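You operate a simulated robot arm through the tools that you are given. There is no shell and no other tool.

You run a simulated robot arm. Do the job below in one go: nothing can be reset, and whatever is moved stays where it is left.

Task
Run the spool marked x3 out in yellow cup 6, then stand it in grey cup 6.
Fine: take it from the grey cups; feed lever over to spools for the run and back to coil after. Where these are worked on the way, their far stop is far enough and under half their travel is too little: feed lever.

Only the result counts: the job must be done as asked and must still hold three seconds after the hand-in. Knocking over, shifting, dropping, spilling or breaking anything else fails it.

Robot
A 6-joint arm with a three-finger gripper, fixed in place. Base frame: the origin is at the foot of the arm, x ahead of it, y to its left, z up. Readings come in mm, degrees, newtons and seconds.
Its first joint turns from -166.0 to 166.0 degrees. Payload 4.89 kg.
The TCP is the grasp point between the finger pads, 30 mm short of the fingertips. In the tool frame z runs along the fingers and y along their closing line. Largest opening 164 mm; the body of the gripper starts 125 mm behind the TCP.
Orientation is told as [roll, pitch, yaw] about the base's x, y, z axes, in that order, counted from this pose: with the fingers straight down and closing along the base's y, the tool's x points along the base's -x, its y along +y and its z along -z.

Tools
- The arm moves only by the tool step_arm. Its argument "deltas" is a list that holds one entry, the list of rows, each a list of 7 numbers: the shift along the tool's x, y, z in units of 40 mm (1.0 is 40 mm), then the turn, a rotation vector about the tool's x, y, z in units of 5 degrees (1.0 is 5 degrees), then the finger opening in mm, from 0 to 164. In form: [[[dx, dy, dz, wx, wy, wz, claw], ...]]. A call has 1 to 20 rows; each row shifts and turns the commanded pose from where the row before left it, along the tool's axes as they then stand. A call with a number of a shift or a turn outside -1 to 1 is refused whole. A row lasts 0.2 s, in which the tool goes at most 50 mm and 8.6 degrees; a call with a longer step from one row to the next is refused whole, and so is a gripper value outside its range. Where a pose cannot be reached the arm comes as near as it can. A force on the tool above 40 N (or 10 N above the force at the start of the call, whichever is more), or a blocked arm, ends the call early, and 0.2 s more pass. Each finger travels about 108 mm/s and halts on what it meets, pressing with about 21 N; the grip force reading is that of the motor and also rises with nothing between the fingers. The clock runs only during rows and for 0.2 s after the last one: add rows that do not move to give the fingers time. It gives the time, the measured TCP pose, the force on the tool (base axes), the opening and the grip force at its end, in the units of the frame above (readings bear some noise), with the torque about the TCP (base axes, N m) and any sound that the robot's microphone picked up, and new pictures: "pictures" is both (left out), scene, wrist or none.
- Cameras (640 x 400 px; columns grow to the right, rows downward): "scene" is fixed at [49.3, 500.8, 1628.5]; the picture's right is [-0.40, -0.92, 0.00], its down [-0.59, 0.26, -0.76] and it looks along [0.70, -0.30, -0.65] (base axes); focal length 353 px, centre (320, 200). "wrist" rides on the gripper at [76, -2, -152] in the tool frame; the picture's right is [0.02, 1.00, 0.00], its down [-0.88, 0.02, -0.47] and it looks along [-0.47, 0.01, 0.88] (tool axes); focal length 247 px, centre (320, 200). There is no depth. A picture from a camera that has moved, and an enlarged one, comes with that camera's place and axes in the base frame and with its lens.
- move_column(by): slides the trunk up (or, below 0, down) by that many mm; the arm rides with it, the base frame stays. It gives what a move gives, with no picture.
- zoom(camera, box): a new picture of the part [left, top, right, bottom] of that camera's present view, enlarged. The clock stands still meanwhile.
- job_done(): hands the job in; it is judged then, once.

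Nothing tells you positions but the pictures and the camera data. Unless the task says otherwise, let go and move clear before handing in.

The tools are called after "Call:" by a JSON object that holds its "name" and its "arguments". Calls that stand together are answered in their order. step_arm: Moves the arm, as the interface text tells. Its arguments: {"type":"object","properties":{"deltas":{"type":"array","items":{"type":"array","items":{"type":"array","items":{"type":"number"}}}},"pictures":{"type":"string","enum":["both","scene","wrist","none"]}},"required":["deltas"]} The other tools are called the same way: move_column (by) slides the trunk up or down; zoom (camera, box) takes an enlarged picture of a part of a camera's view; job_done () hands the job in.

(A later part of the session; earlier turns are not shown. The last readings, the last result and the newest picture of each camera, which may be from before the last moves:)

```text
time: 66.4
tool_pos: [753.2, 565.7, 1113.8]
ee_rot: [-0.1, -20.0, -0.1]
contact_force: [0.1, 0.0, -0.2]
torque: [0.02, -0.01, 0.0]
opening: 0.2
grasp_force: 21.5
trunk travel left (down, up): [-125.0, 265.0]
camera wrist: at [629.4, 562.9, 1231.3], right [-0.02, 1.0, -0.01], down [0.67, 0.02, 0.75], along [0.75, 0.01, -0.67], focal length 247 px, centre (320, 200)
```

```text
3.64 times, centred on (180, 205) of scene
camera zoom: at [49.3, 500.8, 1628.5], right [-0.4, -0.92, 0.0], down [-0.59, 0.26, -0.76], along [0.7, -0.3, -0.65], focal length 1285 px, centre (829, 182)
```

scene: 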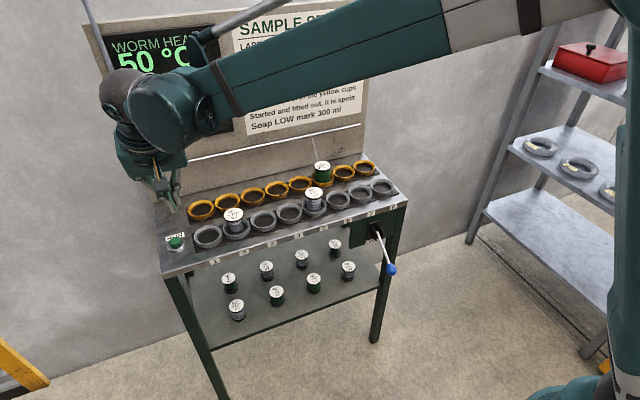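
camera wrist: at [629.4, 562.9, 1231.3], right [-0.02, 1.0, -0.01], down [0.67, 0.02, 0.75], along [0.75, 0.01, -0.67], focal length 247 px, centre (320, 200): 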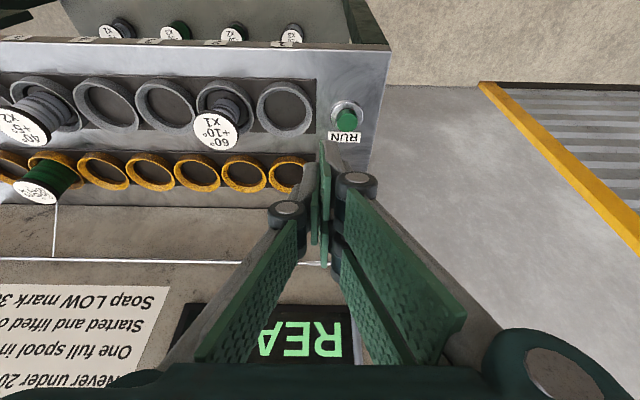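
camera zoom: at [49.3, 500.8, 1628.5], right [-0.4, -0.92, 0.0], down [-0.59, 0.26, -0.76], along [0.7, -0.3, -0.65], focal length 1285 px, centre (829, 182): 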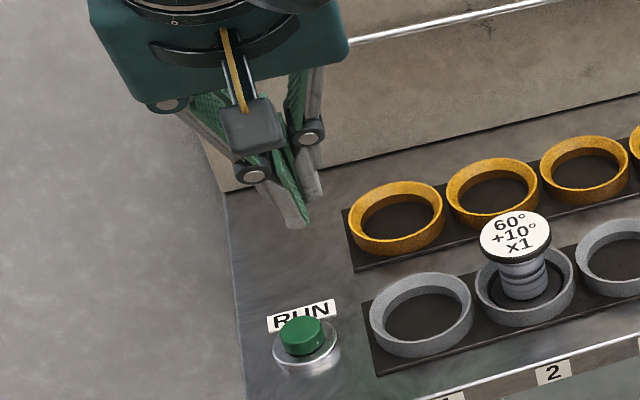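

RUN button top is at about (812, 602, 920). I move to hover the fingertips some 20 mm above it.

Call:
{"name": "step_arm", "arguments": {"deltas": [[[-0.02, 0.18, 0.6, 0, 0, 0, 0], [-0.02, 0.18, 0.7, 0, 0, 0, 0], [-0.02, 0.18, 0.7, 0, 0, 0, 0], [-0.02, 0.18, 0.7, 0, 0, 0, 0], [-0.02, 0.18, 0.6, 0, 0, 0, 0], [0, 0, 0.4, 0, 0, 0, 0], [0, 0, 0, 0, 0, 0, 0], [0, 0, 0, 0, 0, 0, 0]]], "pictures": "both"}}

Call:
{"name": "zoom", "arguments": {"camera": "scene", "box": [130, 190, 230, 270]}}

Call:
{"name": "zoom", "arguments": {"camera": "wrist", "box": [250, 60, 410, 180]}}

```text
time: 68.2
tool_pos: [808.6, 601.5, 974.8]
ee_rot: [-0.2, -20.0, -0.1]
contact_force: [-1.0, 0.2, 0.1]
torque: [-0.03, -0.01, -0.01]
opening: 0.1
grasp_force: 20.6
trunk travel left (down, up): [-125.0, 265.0]
camera wrist: at [684.0, 599.2, 1092.5], right [-0.02, 1.0, -0.01], down [0.67, 0.02, 0.75], along [0.75, 0.01, -0.67], focal length 247 px, centre (320, 200)
```

scene: 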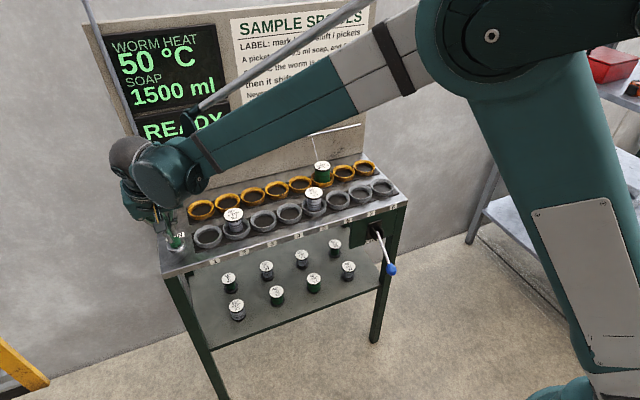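
wrist: 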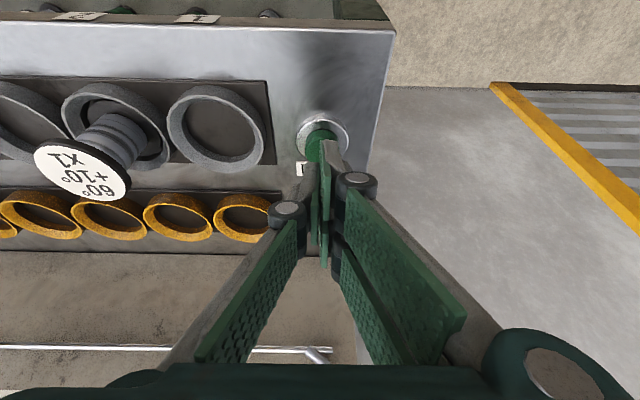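

```text
5.00 times, centred on (180, 230) of scene
camera zoom: at [49.3, 500.8, 1628.5], right [-0.4, -0.92, 0.0], down [-0.59, 0.26, -0.76], along [0.7, -0.3, -0.65], focal length 1767 px, centre (1020, 50)
```

zoom: 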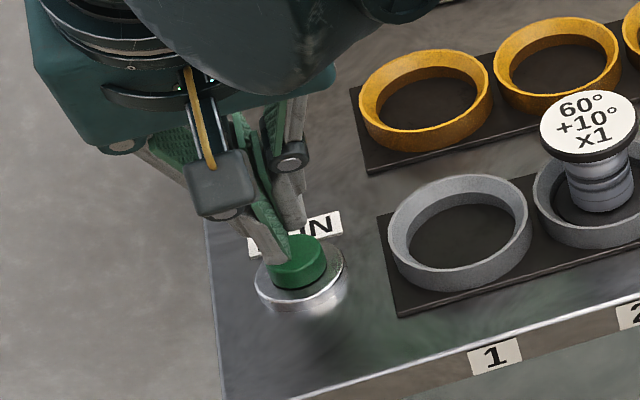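

```text
3.33 times, centred on (330, 120) of wrist
camera zoom: at [684.0, 599.2, 1092.5], right [-0.02, 1.0, -0.01], down [0.67, 0.02, 0.75], along [0.75, 0.01, -0.67], focal length 823 px, centre (287, 467)
```

zoom: 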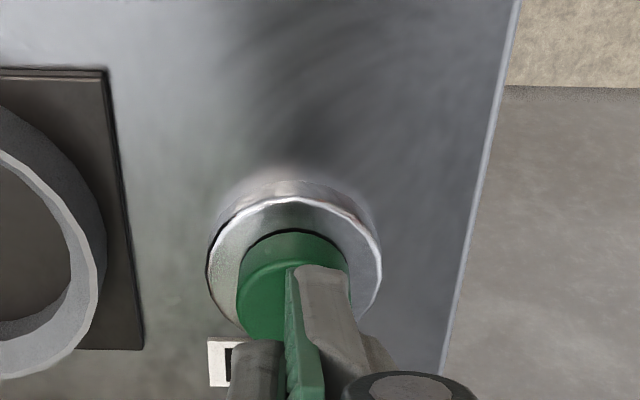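

The fingertips are right over the button. I press straight down in small steps, watching force and sound.

Call:
{"name": "step_arm", "arguments": {"deltas": [[[0.0342, 0, 0.094, 0, 0, 0, 0], [0.0342, 0, 0.094, 0, 0, 0, 0], [0.0342, 0, 0.094, 0, 0, 0, 0], [0.0342, 0, 0.094, 0, 0, 0, 0], [0.0171, 0, 0.047, 0, 0, 0, 0], [0.0171, 0, 0.047, 0, 0, 0, 0], [0, 0, 0, 0, 0, 0, 0]]], "pictures": "scene"}}

```text
time: 69.8
tool_pos: [808.2, 599.6, 955.8]
ee_rot: [-0.1, -20.0, -0.2]
contact_force: [0.6, 0.6, -0.3]
torque: [-0.02, -0.02, 0.02]
opening: 0.0
grasp_force: 21.1
trunk travel left (down, up): [-125.0, 265.0]
```

scene: 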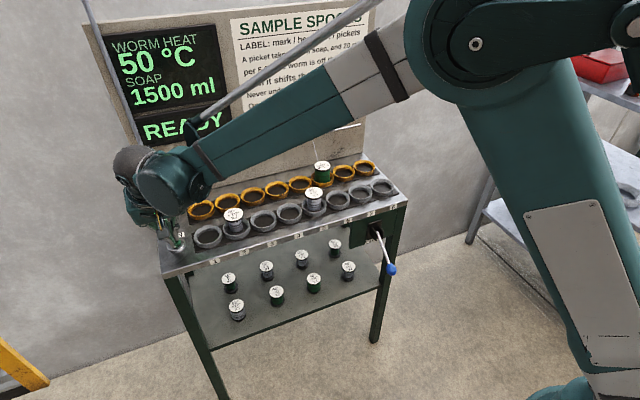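

Call:
{"name": "step_arm", "arguments": {"deltas": [[[0.0128, 0, 0.035, 0, 0, 0, 0], [0.0128, 0, 0.035, 0, 0, 0, 0], [0.0128, 0, 0.035, 0, 0, 0, 0], [0.0128, 0, 0.035, 0, 0, 0, 0], [0, 0, 0, 0, 0, 0, 0]]], "pictures": "scene"}}

Call:
{"name": "zoom", "arguments": {"camera": "scene", "box": [130, 190, 230, 270]}}

```text
time: 71.0
tool_pos: [807.4, 601.0, 951.0]
ee_rot: [-0.1, -20.0, 0.0]
contact_force: [-0.3, -0.6, 2.3]
torque: [-0.02, 0.03, -0.01]
opening: 0.0
grasp_force: 20.7
trunk travel left (down, up): [-125.0, 265.0]
heard: click
```

scene: 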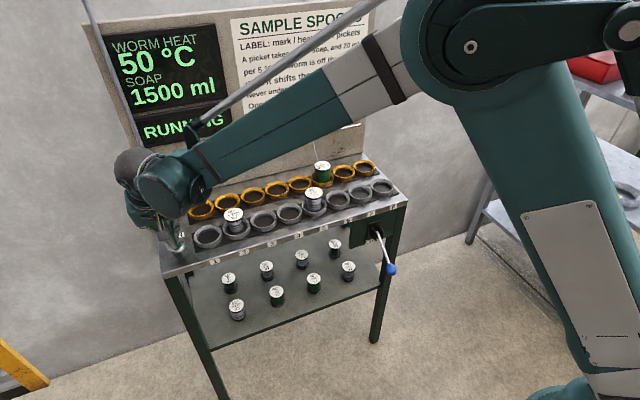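

```text
5.00 times, centred on (180, 230) of scene
camera zoom: at [49.3, 500.8, 1628.5], right [-0.4, -0.92, 0.0], down [-0.59, 0.26, -0.76], along [0.7, -0.3, -0.65], focal length 1767 px, centre (1020, 50)
```

zoom: 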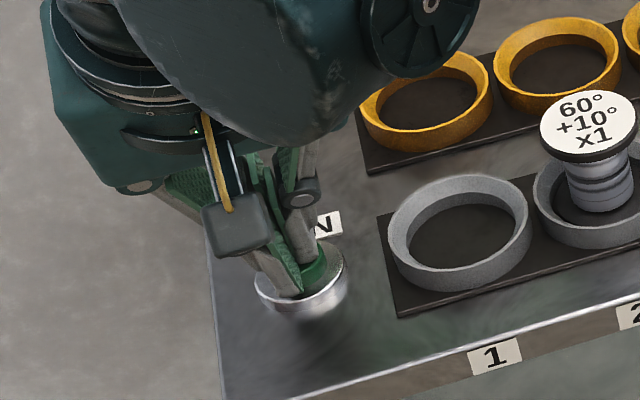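

A click, and the display shows RUNNING. I lift straight off the button and then wait for the run to end.

Call:
{"name": "step_arm", "arguments": {"deltas": [[[-0.0855, 0, -0.235, 0, 0, 0, 0], [-0.1368, 0, -0.376, 0, 0, 0, 0], [-0.2, 0, -0.55, 0, 0, 0, 0], [-0.2, 0, -0.55, 0, 0, 0, 0], [-0.2, 0, -0.55, 0, 0, 0, 0], [-0.2, 0, -0.55, 0, 0, 0, 0], [0, 0, 0, 0, 0, 0, 0]]], "pictures": "scene"}}

Call:
{"name": "zoom", "arguments": {"camera": "scene", "box": [80, 10, 240, 150]}}

Call:
{"name": "zoom", "arguments": {"camera": "scene", "box": [270, 110, 380, 200]}}

```text
time: 72.6
tool_pos: [808.0, 599.9, 1071.1]
ee_rot: [-0.1, -20.0, 0.0]
contact_force: [0.3, -0.1, 0.9]
torque: [0.02, -0.03, 0.0]
opening: 0.0
grasp_force: 21.3
trunk travel left (down, up): [-125.0, 265.0]
```

scene: 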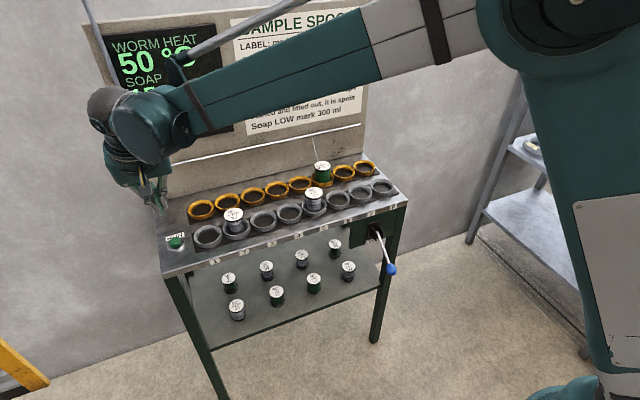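

```text
2.86 times, centred on (160, 80) of scene
camera zoom: at [49.3, 500.8, 1628.5], right [-0.4, -0.92, 0.0], down [-0.59, 0.26, -0.76], along [0.7, -0.3, -0.65], focal length 1010 px, centre (777, 543)
```

zoom: 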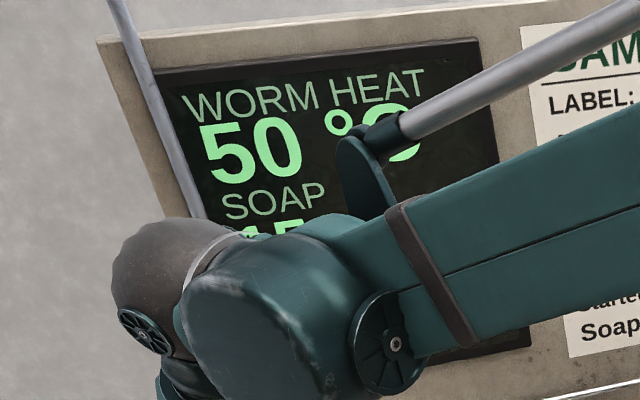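

```text
4.44 times, centred on (325, 155) of scene
camera zoom: at [49.3, 500.8, 1628.5], right [-0.4, -0.92, 0.0], down [-0.59, 0.26, -0.76], along [0.7, -0.3, -0.65], focal length 1570 px, centre (298, 400)
```

zoom: 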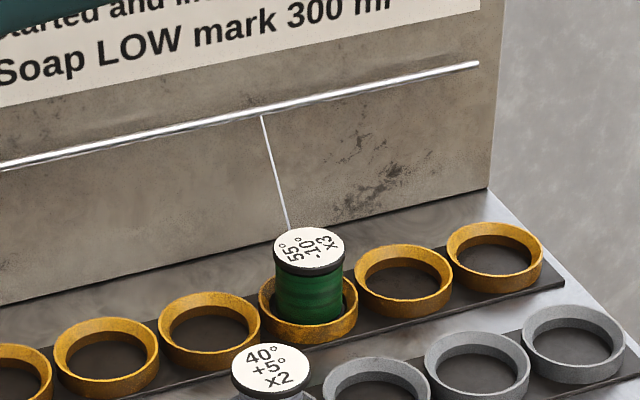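

The arm hides the display here. I withdraw back toward the lever side at a safe height so that the display can be read while the machine runs.

Call:
{"name": "step_arm", "arguments": {"deltas": [[[0.15, -0.4, -0.2, 0, 0, 0, 0], [0.3, -0.8, -0.2, 0, 0, 0, 0], [0.3, -0.857, -0.2, 0, 0, 0, 0], [0.3, -0.857, -0.15, 0, 0, 0, 0], [0.3, -0.857, -0.1, 0, 0, 0, 0], [0.3, -0.857, -0.1, 0, 0, 0, 0], [0.3, -0.857, -0.1, 0, 0, 0, 0], [0.3, -0.857, -0.1, 0, 0, 0, 0], [0.3, -0.857, -0.1, 0, 0, 0, 0], [0.3, -0.857, -0.1, 0, 0, 0, 0], [0.3, -0.857, -0.1, 0, 0, 0, 0], [0.3, -0.857, -0.1, 0, 0, 0, 0], [0.3, -0.857, -0.1, 0, 0, 0, 0], [0.3, -0.857, -0.1, 0, 0, 0, 0], [0.3, -0.5, -0.1, 0, 0, 0, 0], [0, 0, 0, 0, 1, 0, 20], [0, 0, 0, 0, 1, 0, 40], [0, 0, 0, 0, 1, 0, 60], [0, 0, 0, 0, 1, 0, 80], [0, 0, 0, 0, 0, 0, 80]]], "pictures": "scene"}}

Call:
{"name": "zoom", "arguments": {"camera": "scene", "box": [80, 10, 240, 150]}}

Call:
{"name": "zoom", "arguments": {"camera": "scene", "box": [270, 110, 380, 200]}}

```text
time: 76.8
tool_pos: [619.2, 121.4, 1080.9]
ee_rot: [-0.1, 0.0, 0.0]
contact_force: [0.8, 0.0, -0.2]
torque: [-0.04, 0.05, 0.0]
opening: 80.0
grasp_force: 0.1
trunk travel left (down, up): [-125.0, 265.0]
```

scene: 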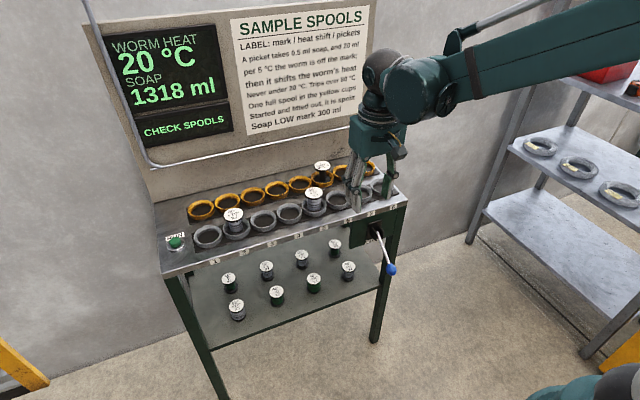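

```text
2.86 times, centred on (160, 80) of scene
camera zoom: at [49.3, 500.8, 1628.5], right [-0.4, -0.92, 0.0], down [-0.59, 0.26, -0.76], along [0.7, -0.3, -0.65], focal length 1010 px, centre (777, 543)
```

zoom: 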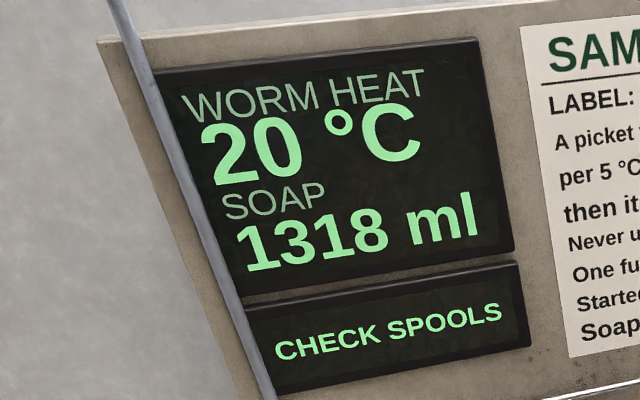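

```text
4.44 times, centred on (325, 155) of scene
camera zoom: at [49.3, 500.8, 1628.5], right [-0.4, -0.92, 0.0], down [-0.59, 0.26, -0.76], along [0.7, -0.3, -0.65], focal length 1570 px, centre (298, 400)
```

zoom: 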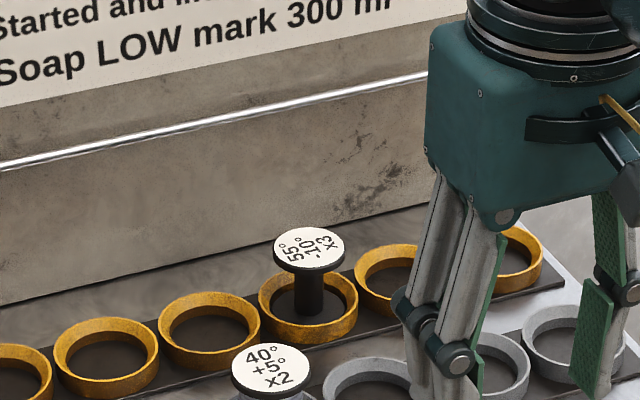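

The run is finished: heat went 50→20 °C, soap 1500→1318 ml, which matches three pickets, and the spool is now bare. Next the lever goes back up to coil. I lower the trunk 100 mm in free space so the hand can reach the low knob.

Call:
{"name": "move_column", "arguments": {"by": -100}}

Call:
{"name": "step_arm", "arguments": {"deltas": [[[0, 0, 0, 1, 0, 0, 80], [0, 0, 0, 1, 0, 0, 80], [0, 0, 0, 1, 0, 0, 80], [0, 0, 0, 1, 0, 0, 80], [0, 0, 0, 1, 0, 0, 80], [0, 0, 0, 1, 0, 0, 80], [0, 0, 0, 1, 0, 0, 80], [0, 0, 0, 1, 0, 0, 80], [0, 0, 0, 1, 0, 0, 80], [0, 0, 0, 0, 0, 0, 80], [0, 0, 0, 0, 0, 0, 80]]], "pictures": "both"}}

```text
time: 78.1
tool_pos: [619.1, 120.1, 980.7]
ee_rot: [-0.1, 0.0, -0.2]
contact_force: [0.5, -0.1, -0.1]
torque: [-0.02, 0.02, 0.0]
opening: 80.1
grasp_force: 0.0
trunk travel left (down, up): [-25.0, 365.0]
```

```text
time: 80.5
tool_pos: [618.9, 120.8, 979.9]
ee_rot: [-45.1, 0.0, -0.2]
contact_force: [-0.1, -0.6, 0.9]
torque: [0.0, -0.01, -0.02]
opening: 79.8
grasp_force: 0.1
trunk travel left (down, up): [-25.0, 365.0]
camera wrist: at [542.4, 227.8, 1090.2], right [-0.02, 0.71, -0.71], down [0.88, 0.35, 0.32], along [0.47, -0.62, -0.63], focal length 247 px, centre (320, 200)
```

scene: 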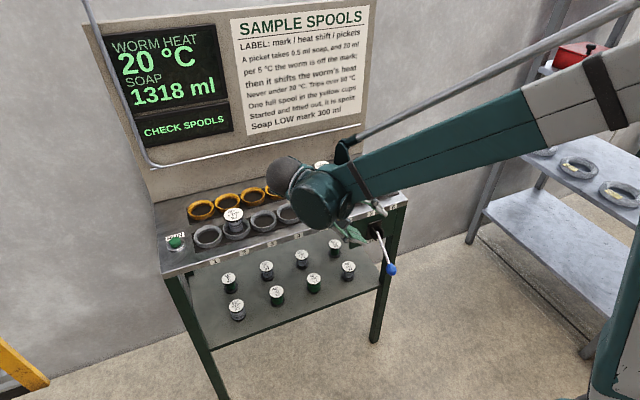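
wrist: 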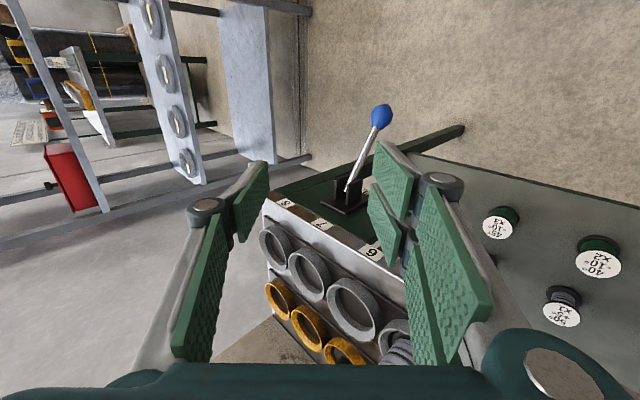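

I move to about 105 mm from the lowered knob along the tool axis.

Call:
{"name": "step_arm", "arguments": {"deltas": [[[0.054, 0.38, 0.551, 0, 0, 0, 80], [0.054, 0.38, 0.551, 0, 0, 0, 80], [0.054, 0.38, 0.551, 0, 0, 0, 80], [0.054, 0.38, 0.551, 0, 0, 0, 80], [0.054, 0.38, 0.551, 0, 0, 0, 80], [0.054, 0.38, 0.551, 0, 0, 0, 80], [0, 0, 0, 0, 0, 0, 80], [0, 0, 0, 0, 0, 0, 80]]], "pictures": "both"}}

Call:
{"name": "zoom", "arguments": {"camera": "wrist", "box": [240, 100, 420, 230]}}

```text
time: 82.3
tool_pos: [605.1, 91.3, 823.0]
ee_rot: [-45.1, 0.0, -0.1]
contact_force: [0.5, 0.1, 0.2]
torque: [-0.02, 0.0, -0.01]
opening: 79.7
grasp_force: 0.1
trunk travel left (down, up): [-25.0, 365.0]
camera wrist: at [528.1, 197.8, 933.0], right [-0.02, 0.71, -0.71], down [0.88, 0.35, 0.32], along [0.47, -0.62, -0.63], focal length 247 px, centre (320, 200)
```

scene: 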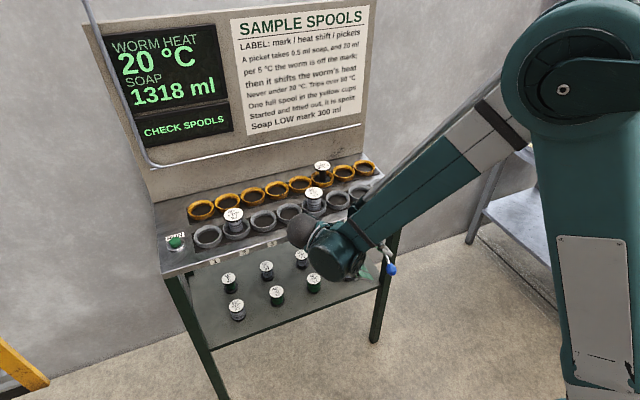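
wrist: 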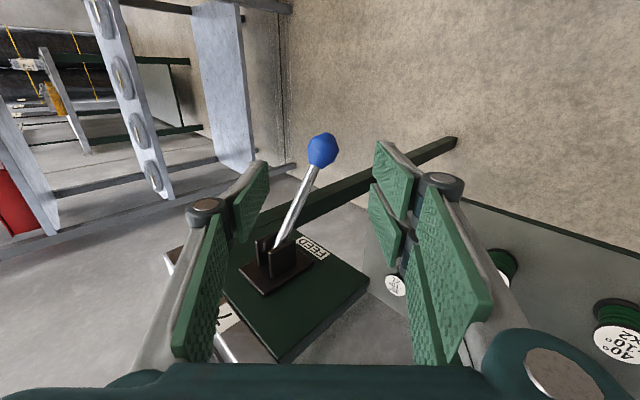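

```text
3.08 times, centred on (330, 165) of wrist
camera zoom: at [528.1, 197.8, 933.0], right [-0.02, 0.71, -0.71], down [0.88, 0.35, 0.32], along [0.47, -0.62, -0.63], focal length 760 px, centre (289, 308)
```

zoom: 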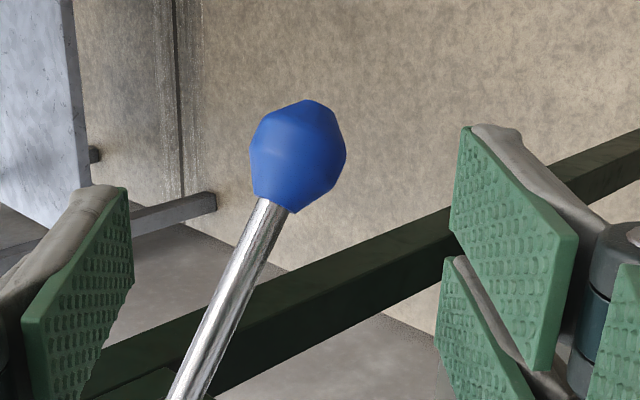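

The knob is lined up again. I advance 104 mm and then close to cage it loosely.

Call:
{"name": "step_arm", "arguments": {"deltas": [[[0, 0.01, 0.4, 0, 0, 0, 80], [0, 0, 0.5, 0, 0, 0, 80], [0, 0, 0.5, 0, 0, 0, 80], [0, 0, 0.5, 0, 0, 0, 80], [0, 0, 0.4, 0, 0, 0, 80], [0, 0, 0.3, 0, 0, 0, 80], [0, 0, 0, 0, 0, 0, 80], [0, 0, 0, 0, 0, 0, 60], [0, 0, 0, 0, 0, 0, 42], [0, 0, 0, 0, 0, 0, 42]]], "pictures": "both"}}

Call:
{"name": "zoom", "arguments": {"camera": "wrist", "box": [220, 120, 420, 280]}}

```text
time: 84.5
tool_pos: [606.9, 19.3, 749.0]
ee_rot: [-45.1, 0.0, -0.1]
contact_force: [0.2, 0.6, 0.8]
torque: [0.01, -0.01, -0.03]
opening: 42.1
grasp_force: 0.0
trunk travel left (down, up): [-25.0, 365.0]
camera wrist: at [529.7, 125.4, 857.8], right [-0.02, 0.71, -0.71], down [0.88, 0.35, 0.32], along [0.47, -0.62, -0.63], focal length 247 px, centre (320, 200)
```

scene: 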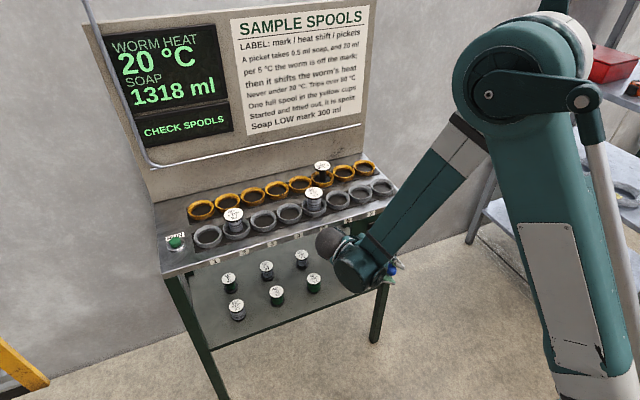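
wrist: 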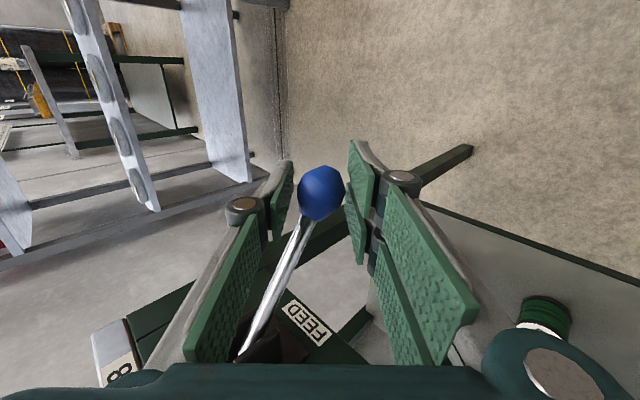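

```text
2.50 times, centred on (320, 200) of wrist
camera zoom: at [529.7, 125.4, 857.8], right [-0.02, 0.71, -0.71], down [0.88, 0.35, 0.32], along [0.47, -0.62, -0.63], focal length 617 px, centre (320, 200)
```

zoom: 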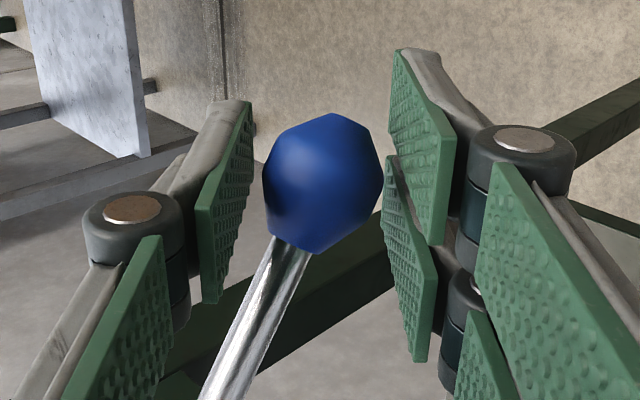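

The knob is caged. I raise it along the arc, first to just past the middle.

Call:
{"name": "step_arm", "arguments": {"deltas": [[[0.165, -0.2086, -0.2086, 0, 0, 0, 42], [0.125, -0.2103, -0.2103, 0, 0, 0, 42], [0.095, -0.219, -0.219, 0, 0, 0, 42], [0.0625, -0.2245, -0.2245, 0, 0, 0, 42], [0.0275, -0.228, -0.228, 0, 0, 0, 42], [0, 0, 0, 0, 0, 0, 42]]], "pictures": "both"}}

```text
time: 85.9
tool_pos: [586.2, 17.7, 810.9]
ee_rot: [-45.1, 0.0, -0.1]
contact_force: [1.1, 1.9, -0.2]
torque: [0.06, -0.02, 0.02]
opening: 43.1
grasp_force: 1.1
trunk travel left (down, up): [-25.0, 365.0]
camera wrist: at [509.9, 125.4, 920.6], right [-0.02, 0.71, -0.71], down [0.88, 0.35, 0.32], along [0.47, -0.62, -0.63], focal length 247 px, centre (320, 200)
```

scene: 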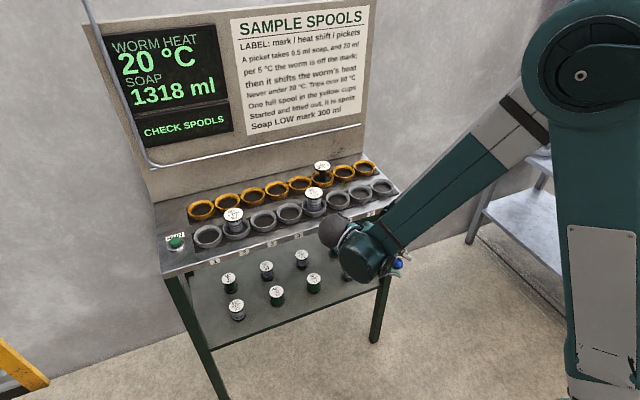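
wrist: 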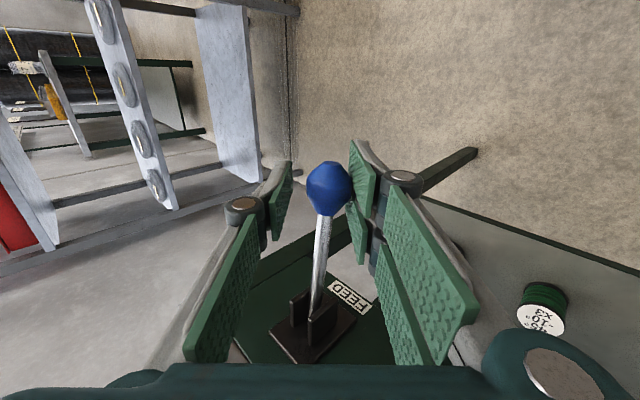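

Lever is rising on the lower finger with very little force. I continue along the arc to the upper stop.

Call:
{"name": "step_arm", "arguments": {"deltas": [[[-0.005, -0.228, -0.228, 0, 0, 0, 42], [-0.04, -0.228, -0.228, 0, 0, 0, 42], [-0.0725, -0.2227, -0.2227, 0, 0, 0, 42], [-0.105, -0.2156, -0.2156, 0, 0, 0, 42], [0, 0, 0, 0, 0, 0, 42]]], "pictures": "both"}}

```text
time: 87.1
tool_pos: [595.4, 19.4, 861.8]
ee_rot: [-45.1, 0.0, -0.1]
contact_force: [-1.1, -3.0, 2.5]
torque: [-0.02, 0.02, -0.04]
opening: 43.4
grasp_force: 1.9
trunk travel left (down, up): [-25.0, 365.0]
camera wrist: at [518.4, 124.9, 970.8], right [-0.02, 0.71, -0.71], down [0.88, 0.35, 0.32], along [0.47, -0.62, -0.63], focal length 247 px, centre (320, 200)
```

scene: 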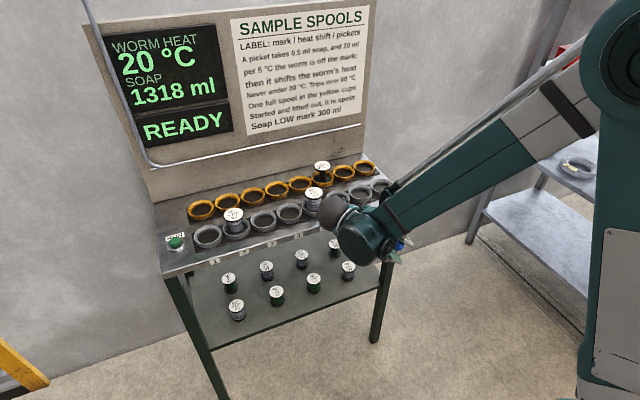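
wrist: 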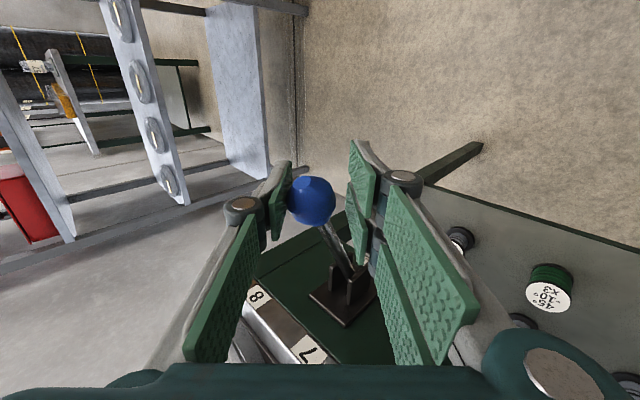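

The lever has flipped past centre and pushes upward on its own; the display is back to READY. I follow it up to the stop and then open the fingers.

Call:
{"name": "step_arm", "arguments": {"deltas": [[[-0.1375, -0.2068, -0.2068, 0, 0, 0, 42], [-0.135, -0.1644, -0.1644, 0, 0, 0, 42], [0, 0, 0, 0, 0, 0, 42], [0, 0, 0, 0, 0, 0, 60], [0, 0, 0, 0, 0, 0, 80], [0, 0, 0, 0, 0, 0, 90], [0, 0, 0, 0, 0, 0, 90]]], "pictures": "both"}}

```text
time: 88.7
tool_pos: [605.1, 18.6, 881.4]
ee_rot: [-45.1, 0.0, -0.1]
contact_force: [-0.7, -0.5, -0.5]
torque: [0.01, -0.01, -0.01]
opening: 89.8
grasp_force: 0.0
trunk travel left (down, up): [-25.0, 365.0]
camera wrist: at [529.0, 125.4, 991.2], right [-0.02, 0.71, -0.71], down [0.88, 0.35, 0.32], along [0.47, -0.62, -0.63], focal length 247 px, centre (320, 200)
```

scene: 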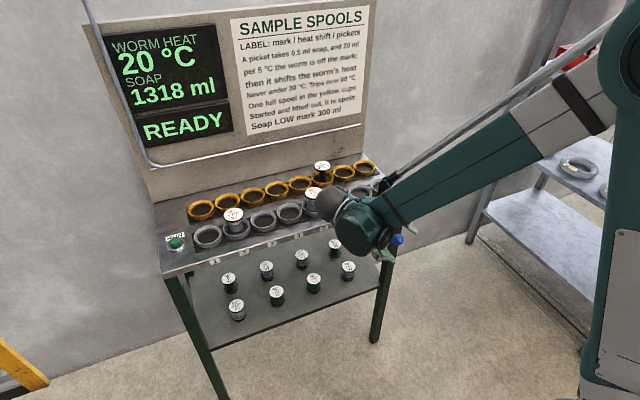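
wrist: 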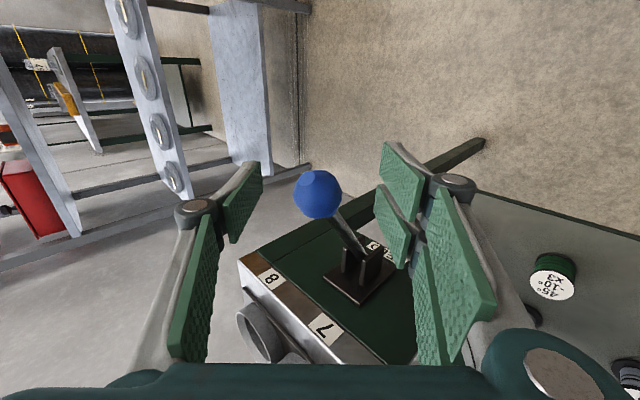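

The lever is back at its original upper stop (coil). I withdraw along the tool axis, then raise the trunk back by 100 mm in free space and straighten the hand.

Call:
{"name": "step_arm", "arguments": {"deltas": [[[0, 0, -0.3, 0, 0, 0, 90], [0, 0, -0.5, 0, 0, 0, 90], [0, 0, -0.5, 0, 0, 0, 90], [0, 0, -0.5, 0, 0, 0, 90], [0, 0, -0.5, 0, 0, 0, 90], [0, 0, -0.5, 0, 0, 0, 90], [0, 0, 0, 0, 0, 0, 90]]], "pictures": "both"}}

Call:
{"name": "move_column", "arguments": {"by": 100}}

Call:
{"name": "step_arm", "arguments": {"deltas": [[[0, 0, 0, -1, 0, 0, 90], [0, 0, 0, -1, 0, 0, 90], [0, 0, 0, -1, 0, 0, 90], [0, 0, 0, -1, 0, 0, 90], [0, 0, 0, -1, 0, 0, 90], [0, 0, 0, -1, 0, 0, 90], [0, 0, 0, -1, 0, 0, 90], [0, 0, 0, -1, 0, 0, 90], [0, 0, 0, -1, 0, 0, 90], [0, 0, 0, 0, 0, 0, 90], [0, 0, 0, 0, 0, 0, 90]]], "pictures": "both"}}

Call:
{"name": "zoom", "arguments": {"camera": "scene", "box": [330, 200, 430, 270]}}

```text
time: 90.3
tool_pos: [606.8, 98.4, 963.5]
ee_rot: [-45.1, 0.0, -0.2]
contact_force: [-0.2, -0.4, 0.0]
torque: [-0.01, 0.04, 0.01]
opening: 90.2
grasp_force: 0.1
trunk travel left (down, up): [-25.0, 365.0]
camera wrist: at [529.1, 205.3, 1072.3], right [-0.02, 0.71, -0.71], down [0.88, 0.35, 0.32], along [0.47, -0.62, -0.63], focal length 247 px, centre (320, 200)
```

scene: 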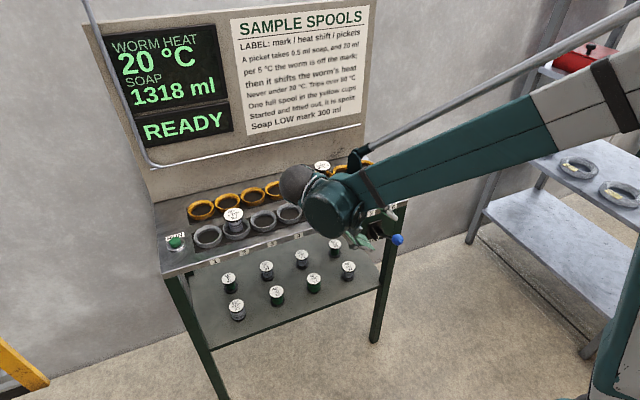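
wrist: 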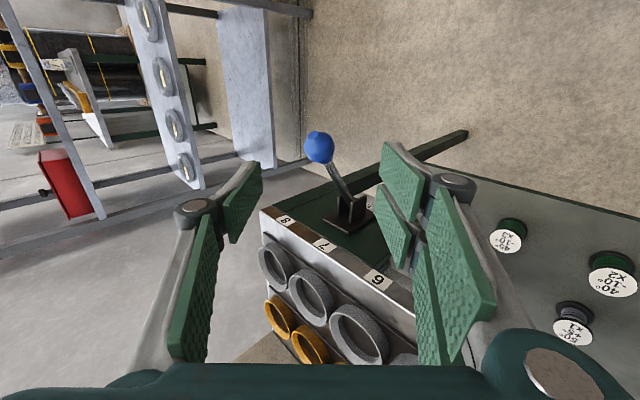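

```text
time: 91.6
tool_pos: [605.6, 99.2, 1061.7]
ee_rot: [-45.1, 0.0, -0.1]
contact_force: [-0.4, -1.5, 0.0]
torque: [-0.02, 0.01, -0.02]
opening: 90.1
grasp_force: 0.1
trunk travel left (down, up): [-125.0, 265.0]
```

```text
time: 94.0
tool_pos: [605.8, 99.1, 1062.5]
ee_rot: [-0.1, 0.1, -0.2]
contact_force: [-0.6, 0.0, -0.5]
torque: [0.03, 0.0, 0.0]
opening: 90.1
grasp_force: 0.1
trunk travel left (down, up): [-125.0, 265.0]
camera wrist: at [528.9, 96.8, 1215.9], right [-0.02, 1.0, 0.0], down [0.88, 0.02, 0.47], along [0.47, 0.01, -0.88], focal length 247 px, centre (320, 200)
```

scene: 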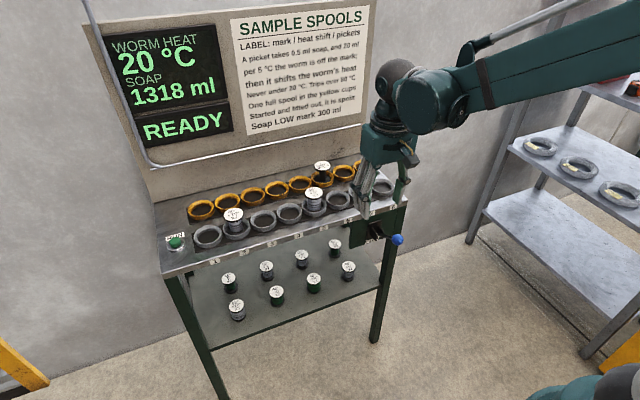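
wrist: 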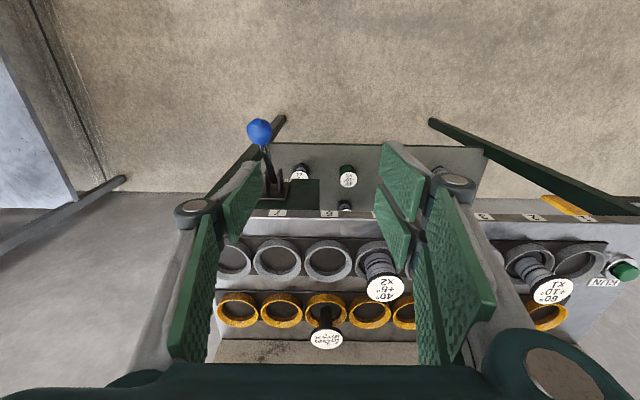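

```text
5.71 times, centred on (380, 235) of scene
camera zoom: at [49.3, 500.8, 1628.5], right [-0.4, -0.92, 0.0], down [-0.59, 0.26, -0.76], along [0.7, -0.3, -0.65], focal length 2019 px, centre (-23, 0)
```

zoom: 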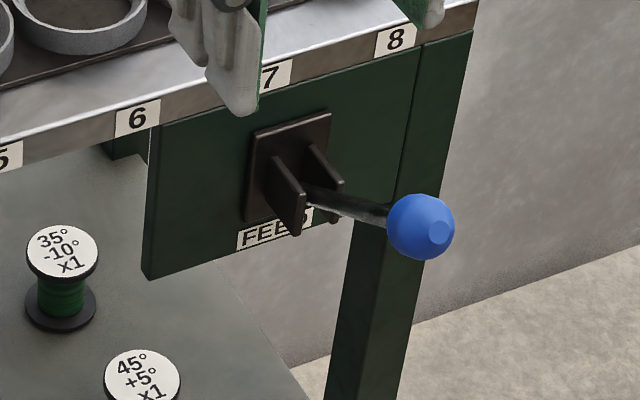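

The lever knob is exactly where it was at the start. Now I go to the bare spool in yellow cup 6 with the fingers along y.

Call:
{"name": "step_arm", "arguments": {"deltas": [[[-0.4, 0.04, -0.3, 0, 0, 0, 90], [-0.8, 0.05, -0.3, 0, 0, 0, 90], [-0.85, 0.05, 0, 0, 0, 0, 90], [-0.85, 0.05, 0, 0, 0, 0, 90], [-0.85, 0.05, 0, 0, 0, 0, 90], [-0.85, 0.05, 0, 0, 0, 0, 90], [-0.85, 0.05, 0, 0, 0, 0, 90], [-0.85, 0.05, 0, 0, 0, 0, 90], [-0.85, 0, 0, 0, 0, 0, 90], [-0.7, 0, 0, 0, 0, 0, 90], [0, 0, 0, 0, 0, 0, 90], [0, 0, 0, 0, 0, 0, 90]]], "pictures": "both"}}

Call:
{"name": "zoom", "arguments": {"camera": "wrist", "box": [200, 50, 440, 200]}}

Call:
{"name": "zoom", "arguments": {"camera": "scene", "box": [270, 120, 390, 210]}}

```text
time: 96.6
tool_pos: [919.1, 113.3, 1088.6]
ee_rot: [-0.2, 0.0, 0.0]
contact_force: [-0.1, 0.3, -0.7]
torque: [0.01, 0.09, -0.01]
opening: 90.0
grasp_force: 0.0
trunk travel left (down, up): [-125.0, 265.0]
camera wrist: at [841.3, 111.9, 1241.0], right [-0.02, 1.0, 0.0], down [0.88, 0.02, 0.47], along [0.47, 0.01, -0.88], focal length 247 px, centre (320, 200)
```

scene: 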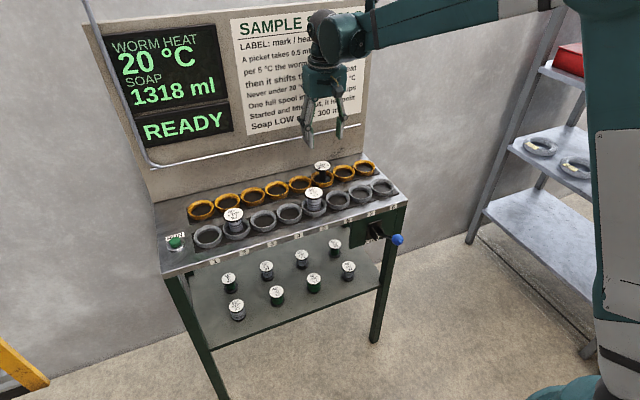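
wrist: 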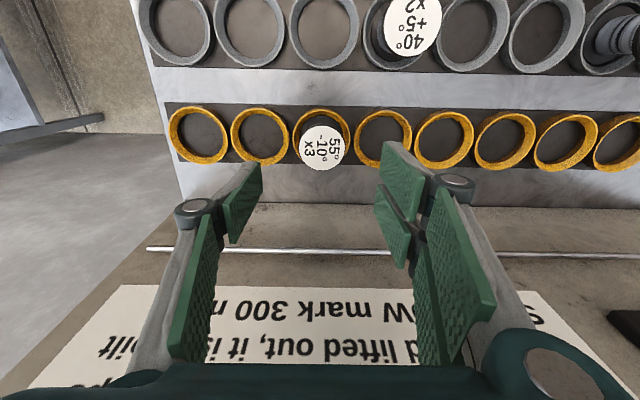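

```text
2.67 times, centred on (320, 125) of wrist
camera zoom: at [841.3, 111.9, 1241.0], right [-0.02, 1.0, 0.0], down [0.88, 0.02, 0.47], along [0.47, 0.01, -0.88], focal length 659 px, centre (320, 400)
```

zoom: 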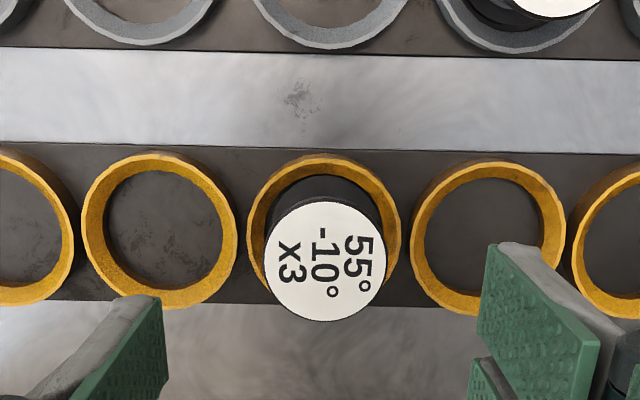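

```text
4.44 times, centred on (330, 165) of scene
camera zoom: at [49.3, 500.8, 1628.5], right [-0.4, -0.92, 0.0], down [-0.59, 0.26, -0.76], along [0.7, -0.3, -0.65], focal length 1570 px, centre (276, 356)
```

zoom: 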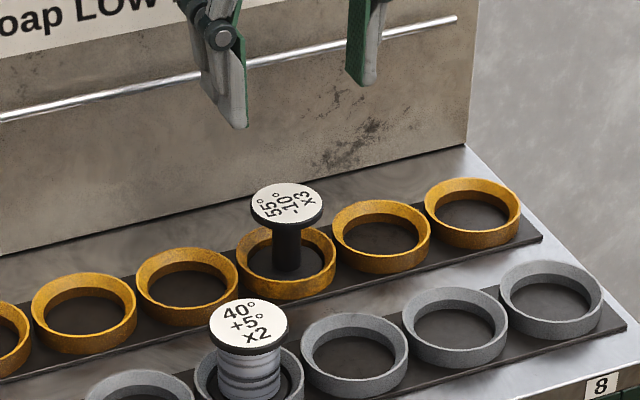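

The disc is at about (920.5, 115.5). I correct by 3 mm in x and 2 mm in y while descending most of the way.

Call:
{"name": "step_arm", "arguments": {"deltas": [[[-0.07, 0.045, 0.4, 0, 0, 0, 90], [0, 0, 0.5, 0, 0, 0, 90], [0, 0, 0.5, 0, 0, 0, 90], [0, 0, 0.5, 0, 0, 0, 90], [0, 0, 0.35, 0, 0, 0, 90], [0, 0, 0, 0, 0, 0, 90], [0, 0, 0, 0, 0, 0, 90]]], "pictures": "both"}}

Call:
{"name": "zoom", "arguments": {"camera": "wrist", "box": [200, 80, 440, 230]}}

Call:
{"name": "zoom", "arguments": {"camera": "scene", "box": [270, 120, 390, 210]}}

```text
time: 98.2
tool_pos: [923.2, 115.2, 996.9]
ee_rot: [-0.2, 0.0, 0.0]
contact_force: [0.0, 0.0, -0.1]
torque: [-0.03, 0.02, -0.01]
opening: 90.0
grasp_force: 0.1
trunk travel left (down, up): [-125.0, 265.0]
camera wrist: at [846.1, 113.9, 1149.8], right [-0.02, 1.0, 0.0], down [0.88, 0.02, 0.47], along [0.47, 0.01, -0.88], focal length 247 px, centre (320, 200)
```

scene: 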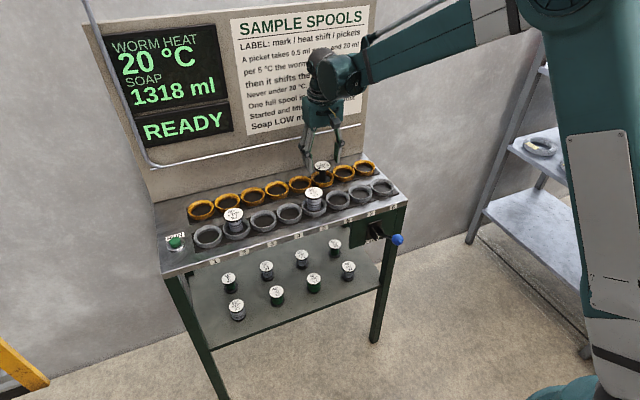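
wrist: 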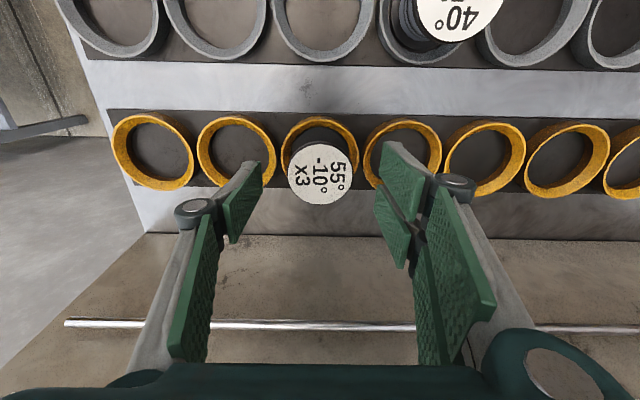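

```text
2.67 times, centred on (320, 155) of wrist
camera zoom: at [846.1, 113.9, 1149.8], right [-0.02, 1.0, 0.0], down [0.88, 0.02, 0.47], along [0.47, 0.01, -0.88], focal length 659 px, centre (320, 320)
```

zoom: 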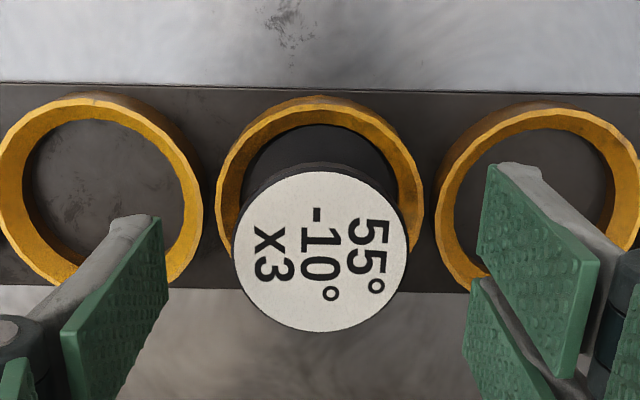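

```text
4.44 times, centred on (330, 165) of scene
camera zoom: at [49.3, 500.8, 1628.5], right [-0.4, -0.92, 0.0], down [-0.59, 0.26, -0.76], along [0.7, -0.3, -0.65], focal length 1570 px, centre (276, 356)
```

zoom: 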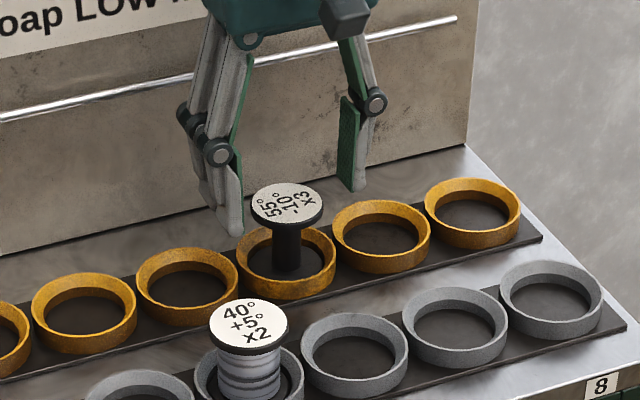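

The disc is straight under the grasp point. I descend the last 33 mm and close on the flange.

Call:
{"name": "step_arm", "arguments": {"deltas": [[[0, 0, 0.3, 0, 0, 0, 90], [0, 0, 0.3, 0, 0, 0, 90], [0, 0, 0.225, 0, 0, 0, 90], [0, 0, 0, 0, 0, 0, 90], [0, 0, 0, 0, 0, 0, 70], [0, 0, 0, 0, 0, 0, 50], [0, 0, 0, 0, 0, 0, 30], [0, 0, 0, 0, 0, 0, 30], [0, 0, 0, 0, 0, 0, 30]]], "pictures": "both"}}

Call:
{"name": "zoom", "arguments": {"camera": "scene", "box": [270, 130, 380, 210]}}

```text
time: 100.2
tool_pos: [921.1, 116.9, 963.2]
ee_rot: [-0.1, 0.0, -0.2]
contact_force: [-1.2, -0.9, -0.4]
torque: [-0.02, 0.03, 0.0]
opening: 52.5
grasp_force: 21.2
trunk travel left (down, up): [-125.0, 265.0]
camera wrist: at [844.7, 114.7, 1116.4], right [-0.02, 1.0, 0.0], down [0.88, 0.02, 0.47], along [0.47, 0.01, -0.88], focal length 247 px, centre (320, 200)
```

scene: 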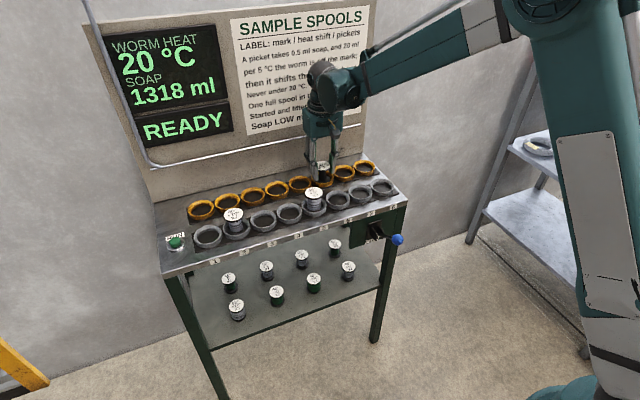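
wrist: 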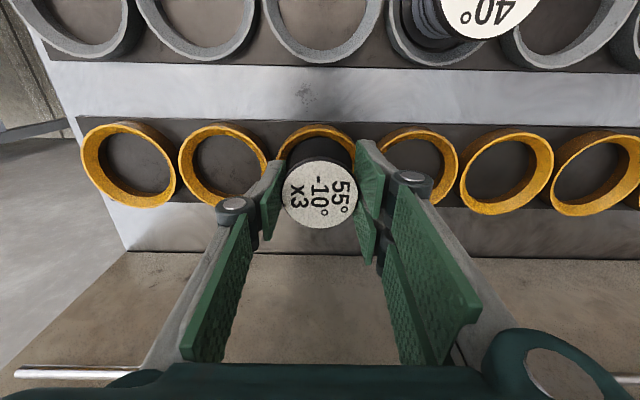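

```text
5.00 times, centred on (325, 170) of scene
camera zoom: at [49.3, 500.8, 1628.5], right [-0.4, -0.92, 0.0], down [-0.59, 0.26, -0.76], along [0.7, -0.3, -0.65], focal length 1767 px, centre (295, 350)
```

zoom: 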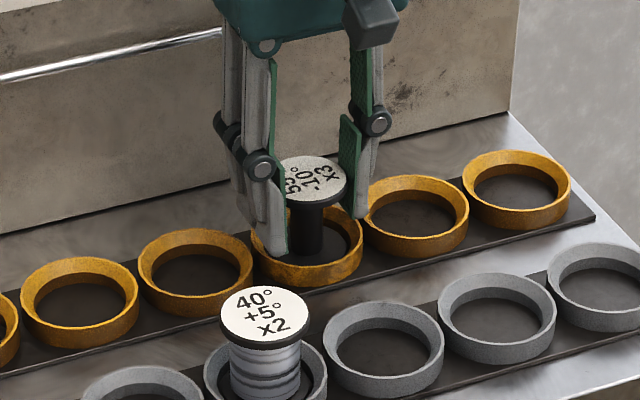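

The flange is gripped at 52 mm. I lift it straight up and check that it hangs level.

Call:
{"name": "step_arm", "arguments": {"deltas": [[[0, 0, -0.15, 0, 0, 0, 30], [0, 0, -0.2, 0, 0, 0, 30], [0, 0, -0.3, 0, 0, 0, 30], [0, 0, -0.35, 0, 0, 0, 30], [0, 0, -0.35, 0, 0, 0, 30], [0, 0, -0.35, 0, 0, 0, 30], [0, 0, -0.35, 0, 0, 0, 30], [0, 0, -0.35, 0, 0, 0, 30], [0, 0, -0.35, 0, 0, 0, 30], [0, 0, -0.25, 0, 0, 0, 30], [0, 0, 0, 0, 0, 0, 30], [0, 0, 0, 0, 0, 0, 30]]], "pictures": "both"}}

Call:
{"name": "zoom", "arguments": {"camera": "scene", "box": [270, 90, 390, 190]}}

```text
time: 102.8
tool_pos: [923.0, 115.9, 1085.1]
ee_rot: [0.0, 0.0, -0.1]
contact_force: [-0.2, -0.5, -2.6]
torque: [0.0, -0.02, 0.02]
opening: 52.4
grasp_force: 21.0
trunk travel left (down, up): [-125.0, 265.0]
camera wrist: at [845.3, 113.8, 1237.5], right [-0.02, 1.0, 0.0], down [0.88, 0.02, 0.47], along [0.47, 0.01, -0.88], focal length 247 px, centre (320, 200)
```

scene: 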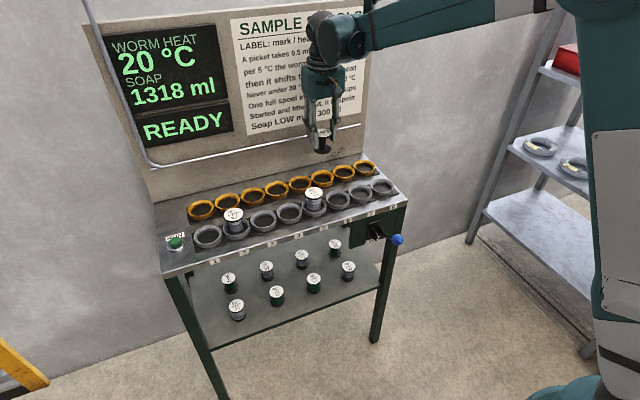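
wrist: 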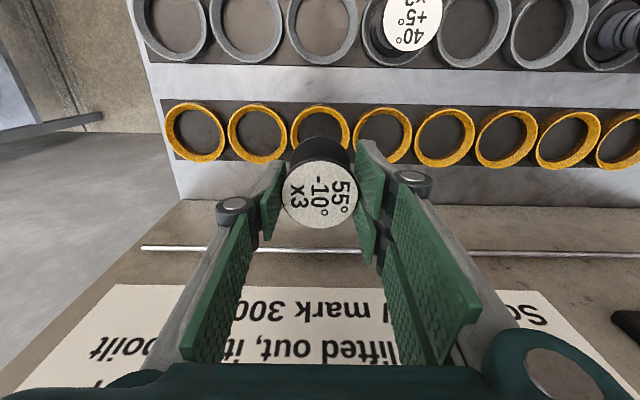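

```text
4.00 times, centred on (330, 140) of scene
camera zoom: at [49.3, 500.8, 1628.5], right [-0.4, -0.92, 0.0], down [-0.59, 0.26, -0.76], along [0.7, -0.3, -0.65], focal length 1413 px, centre (280, 440)
```

zoom: 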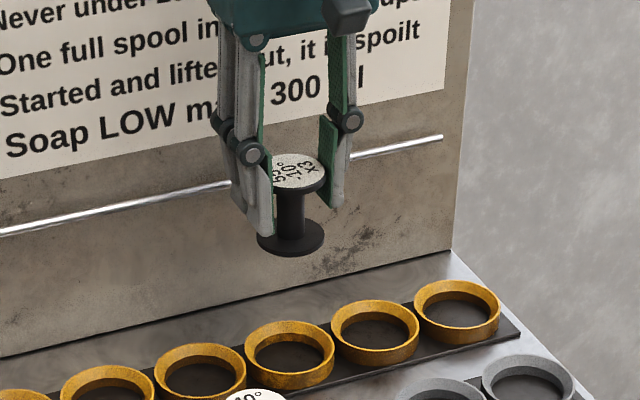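

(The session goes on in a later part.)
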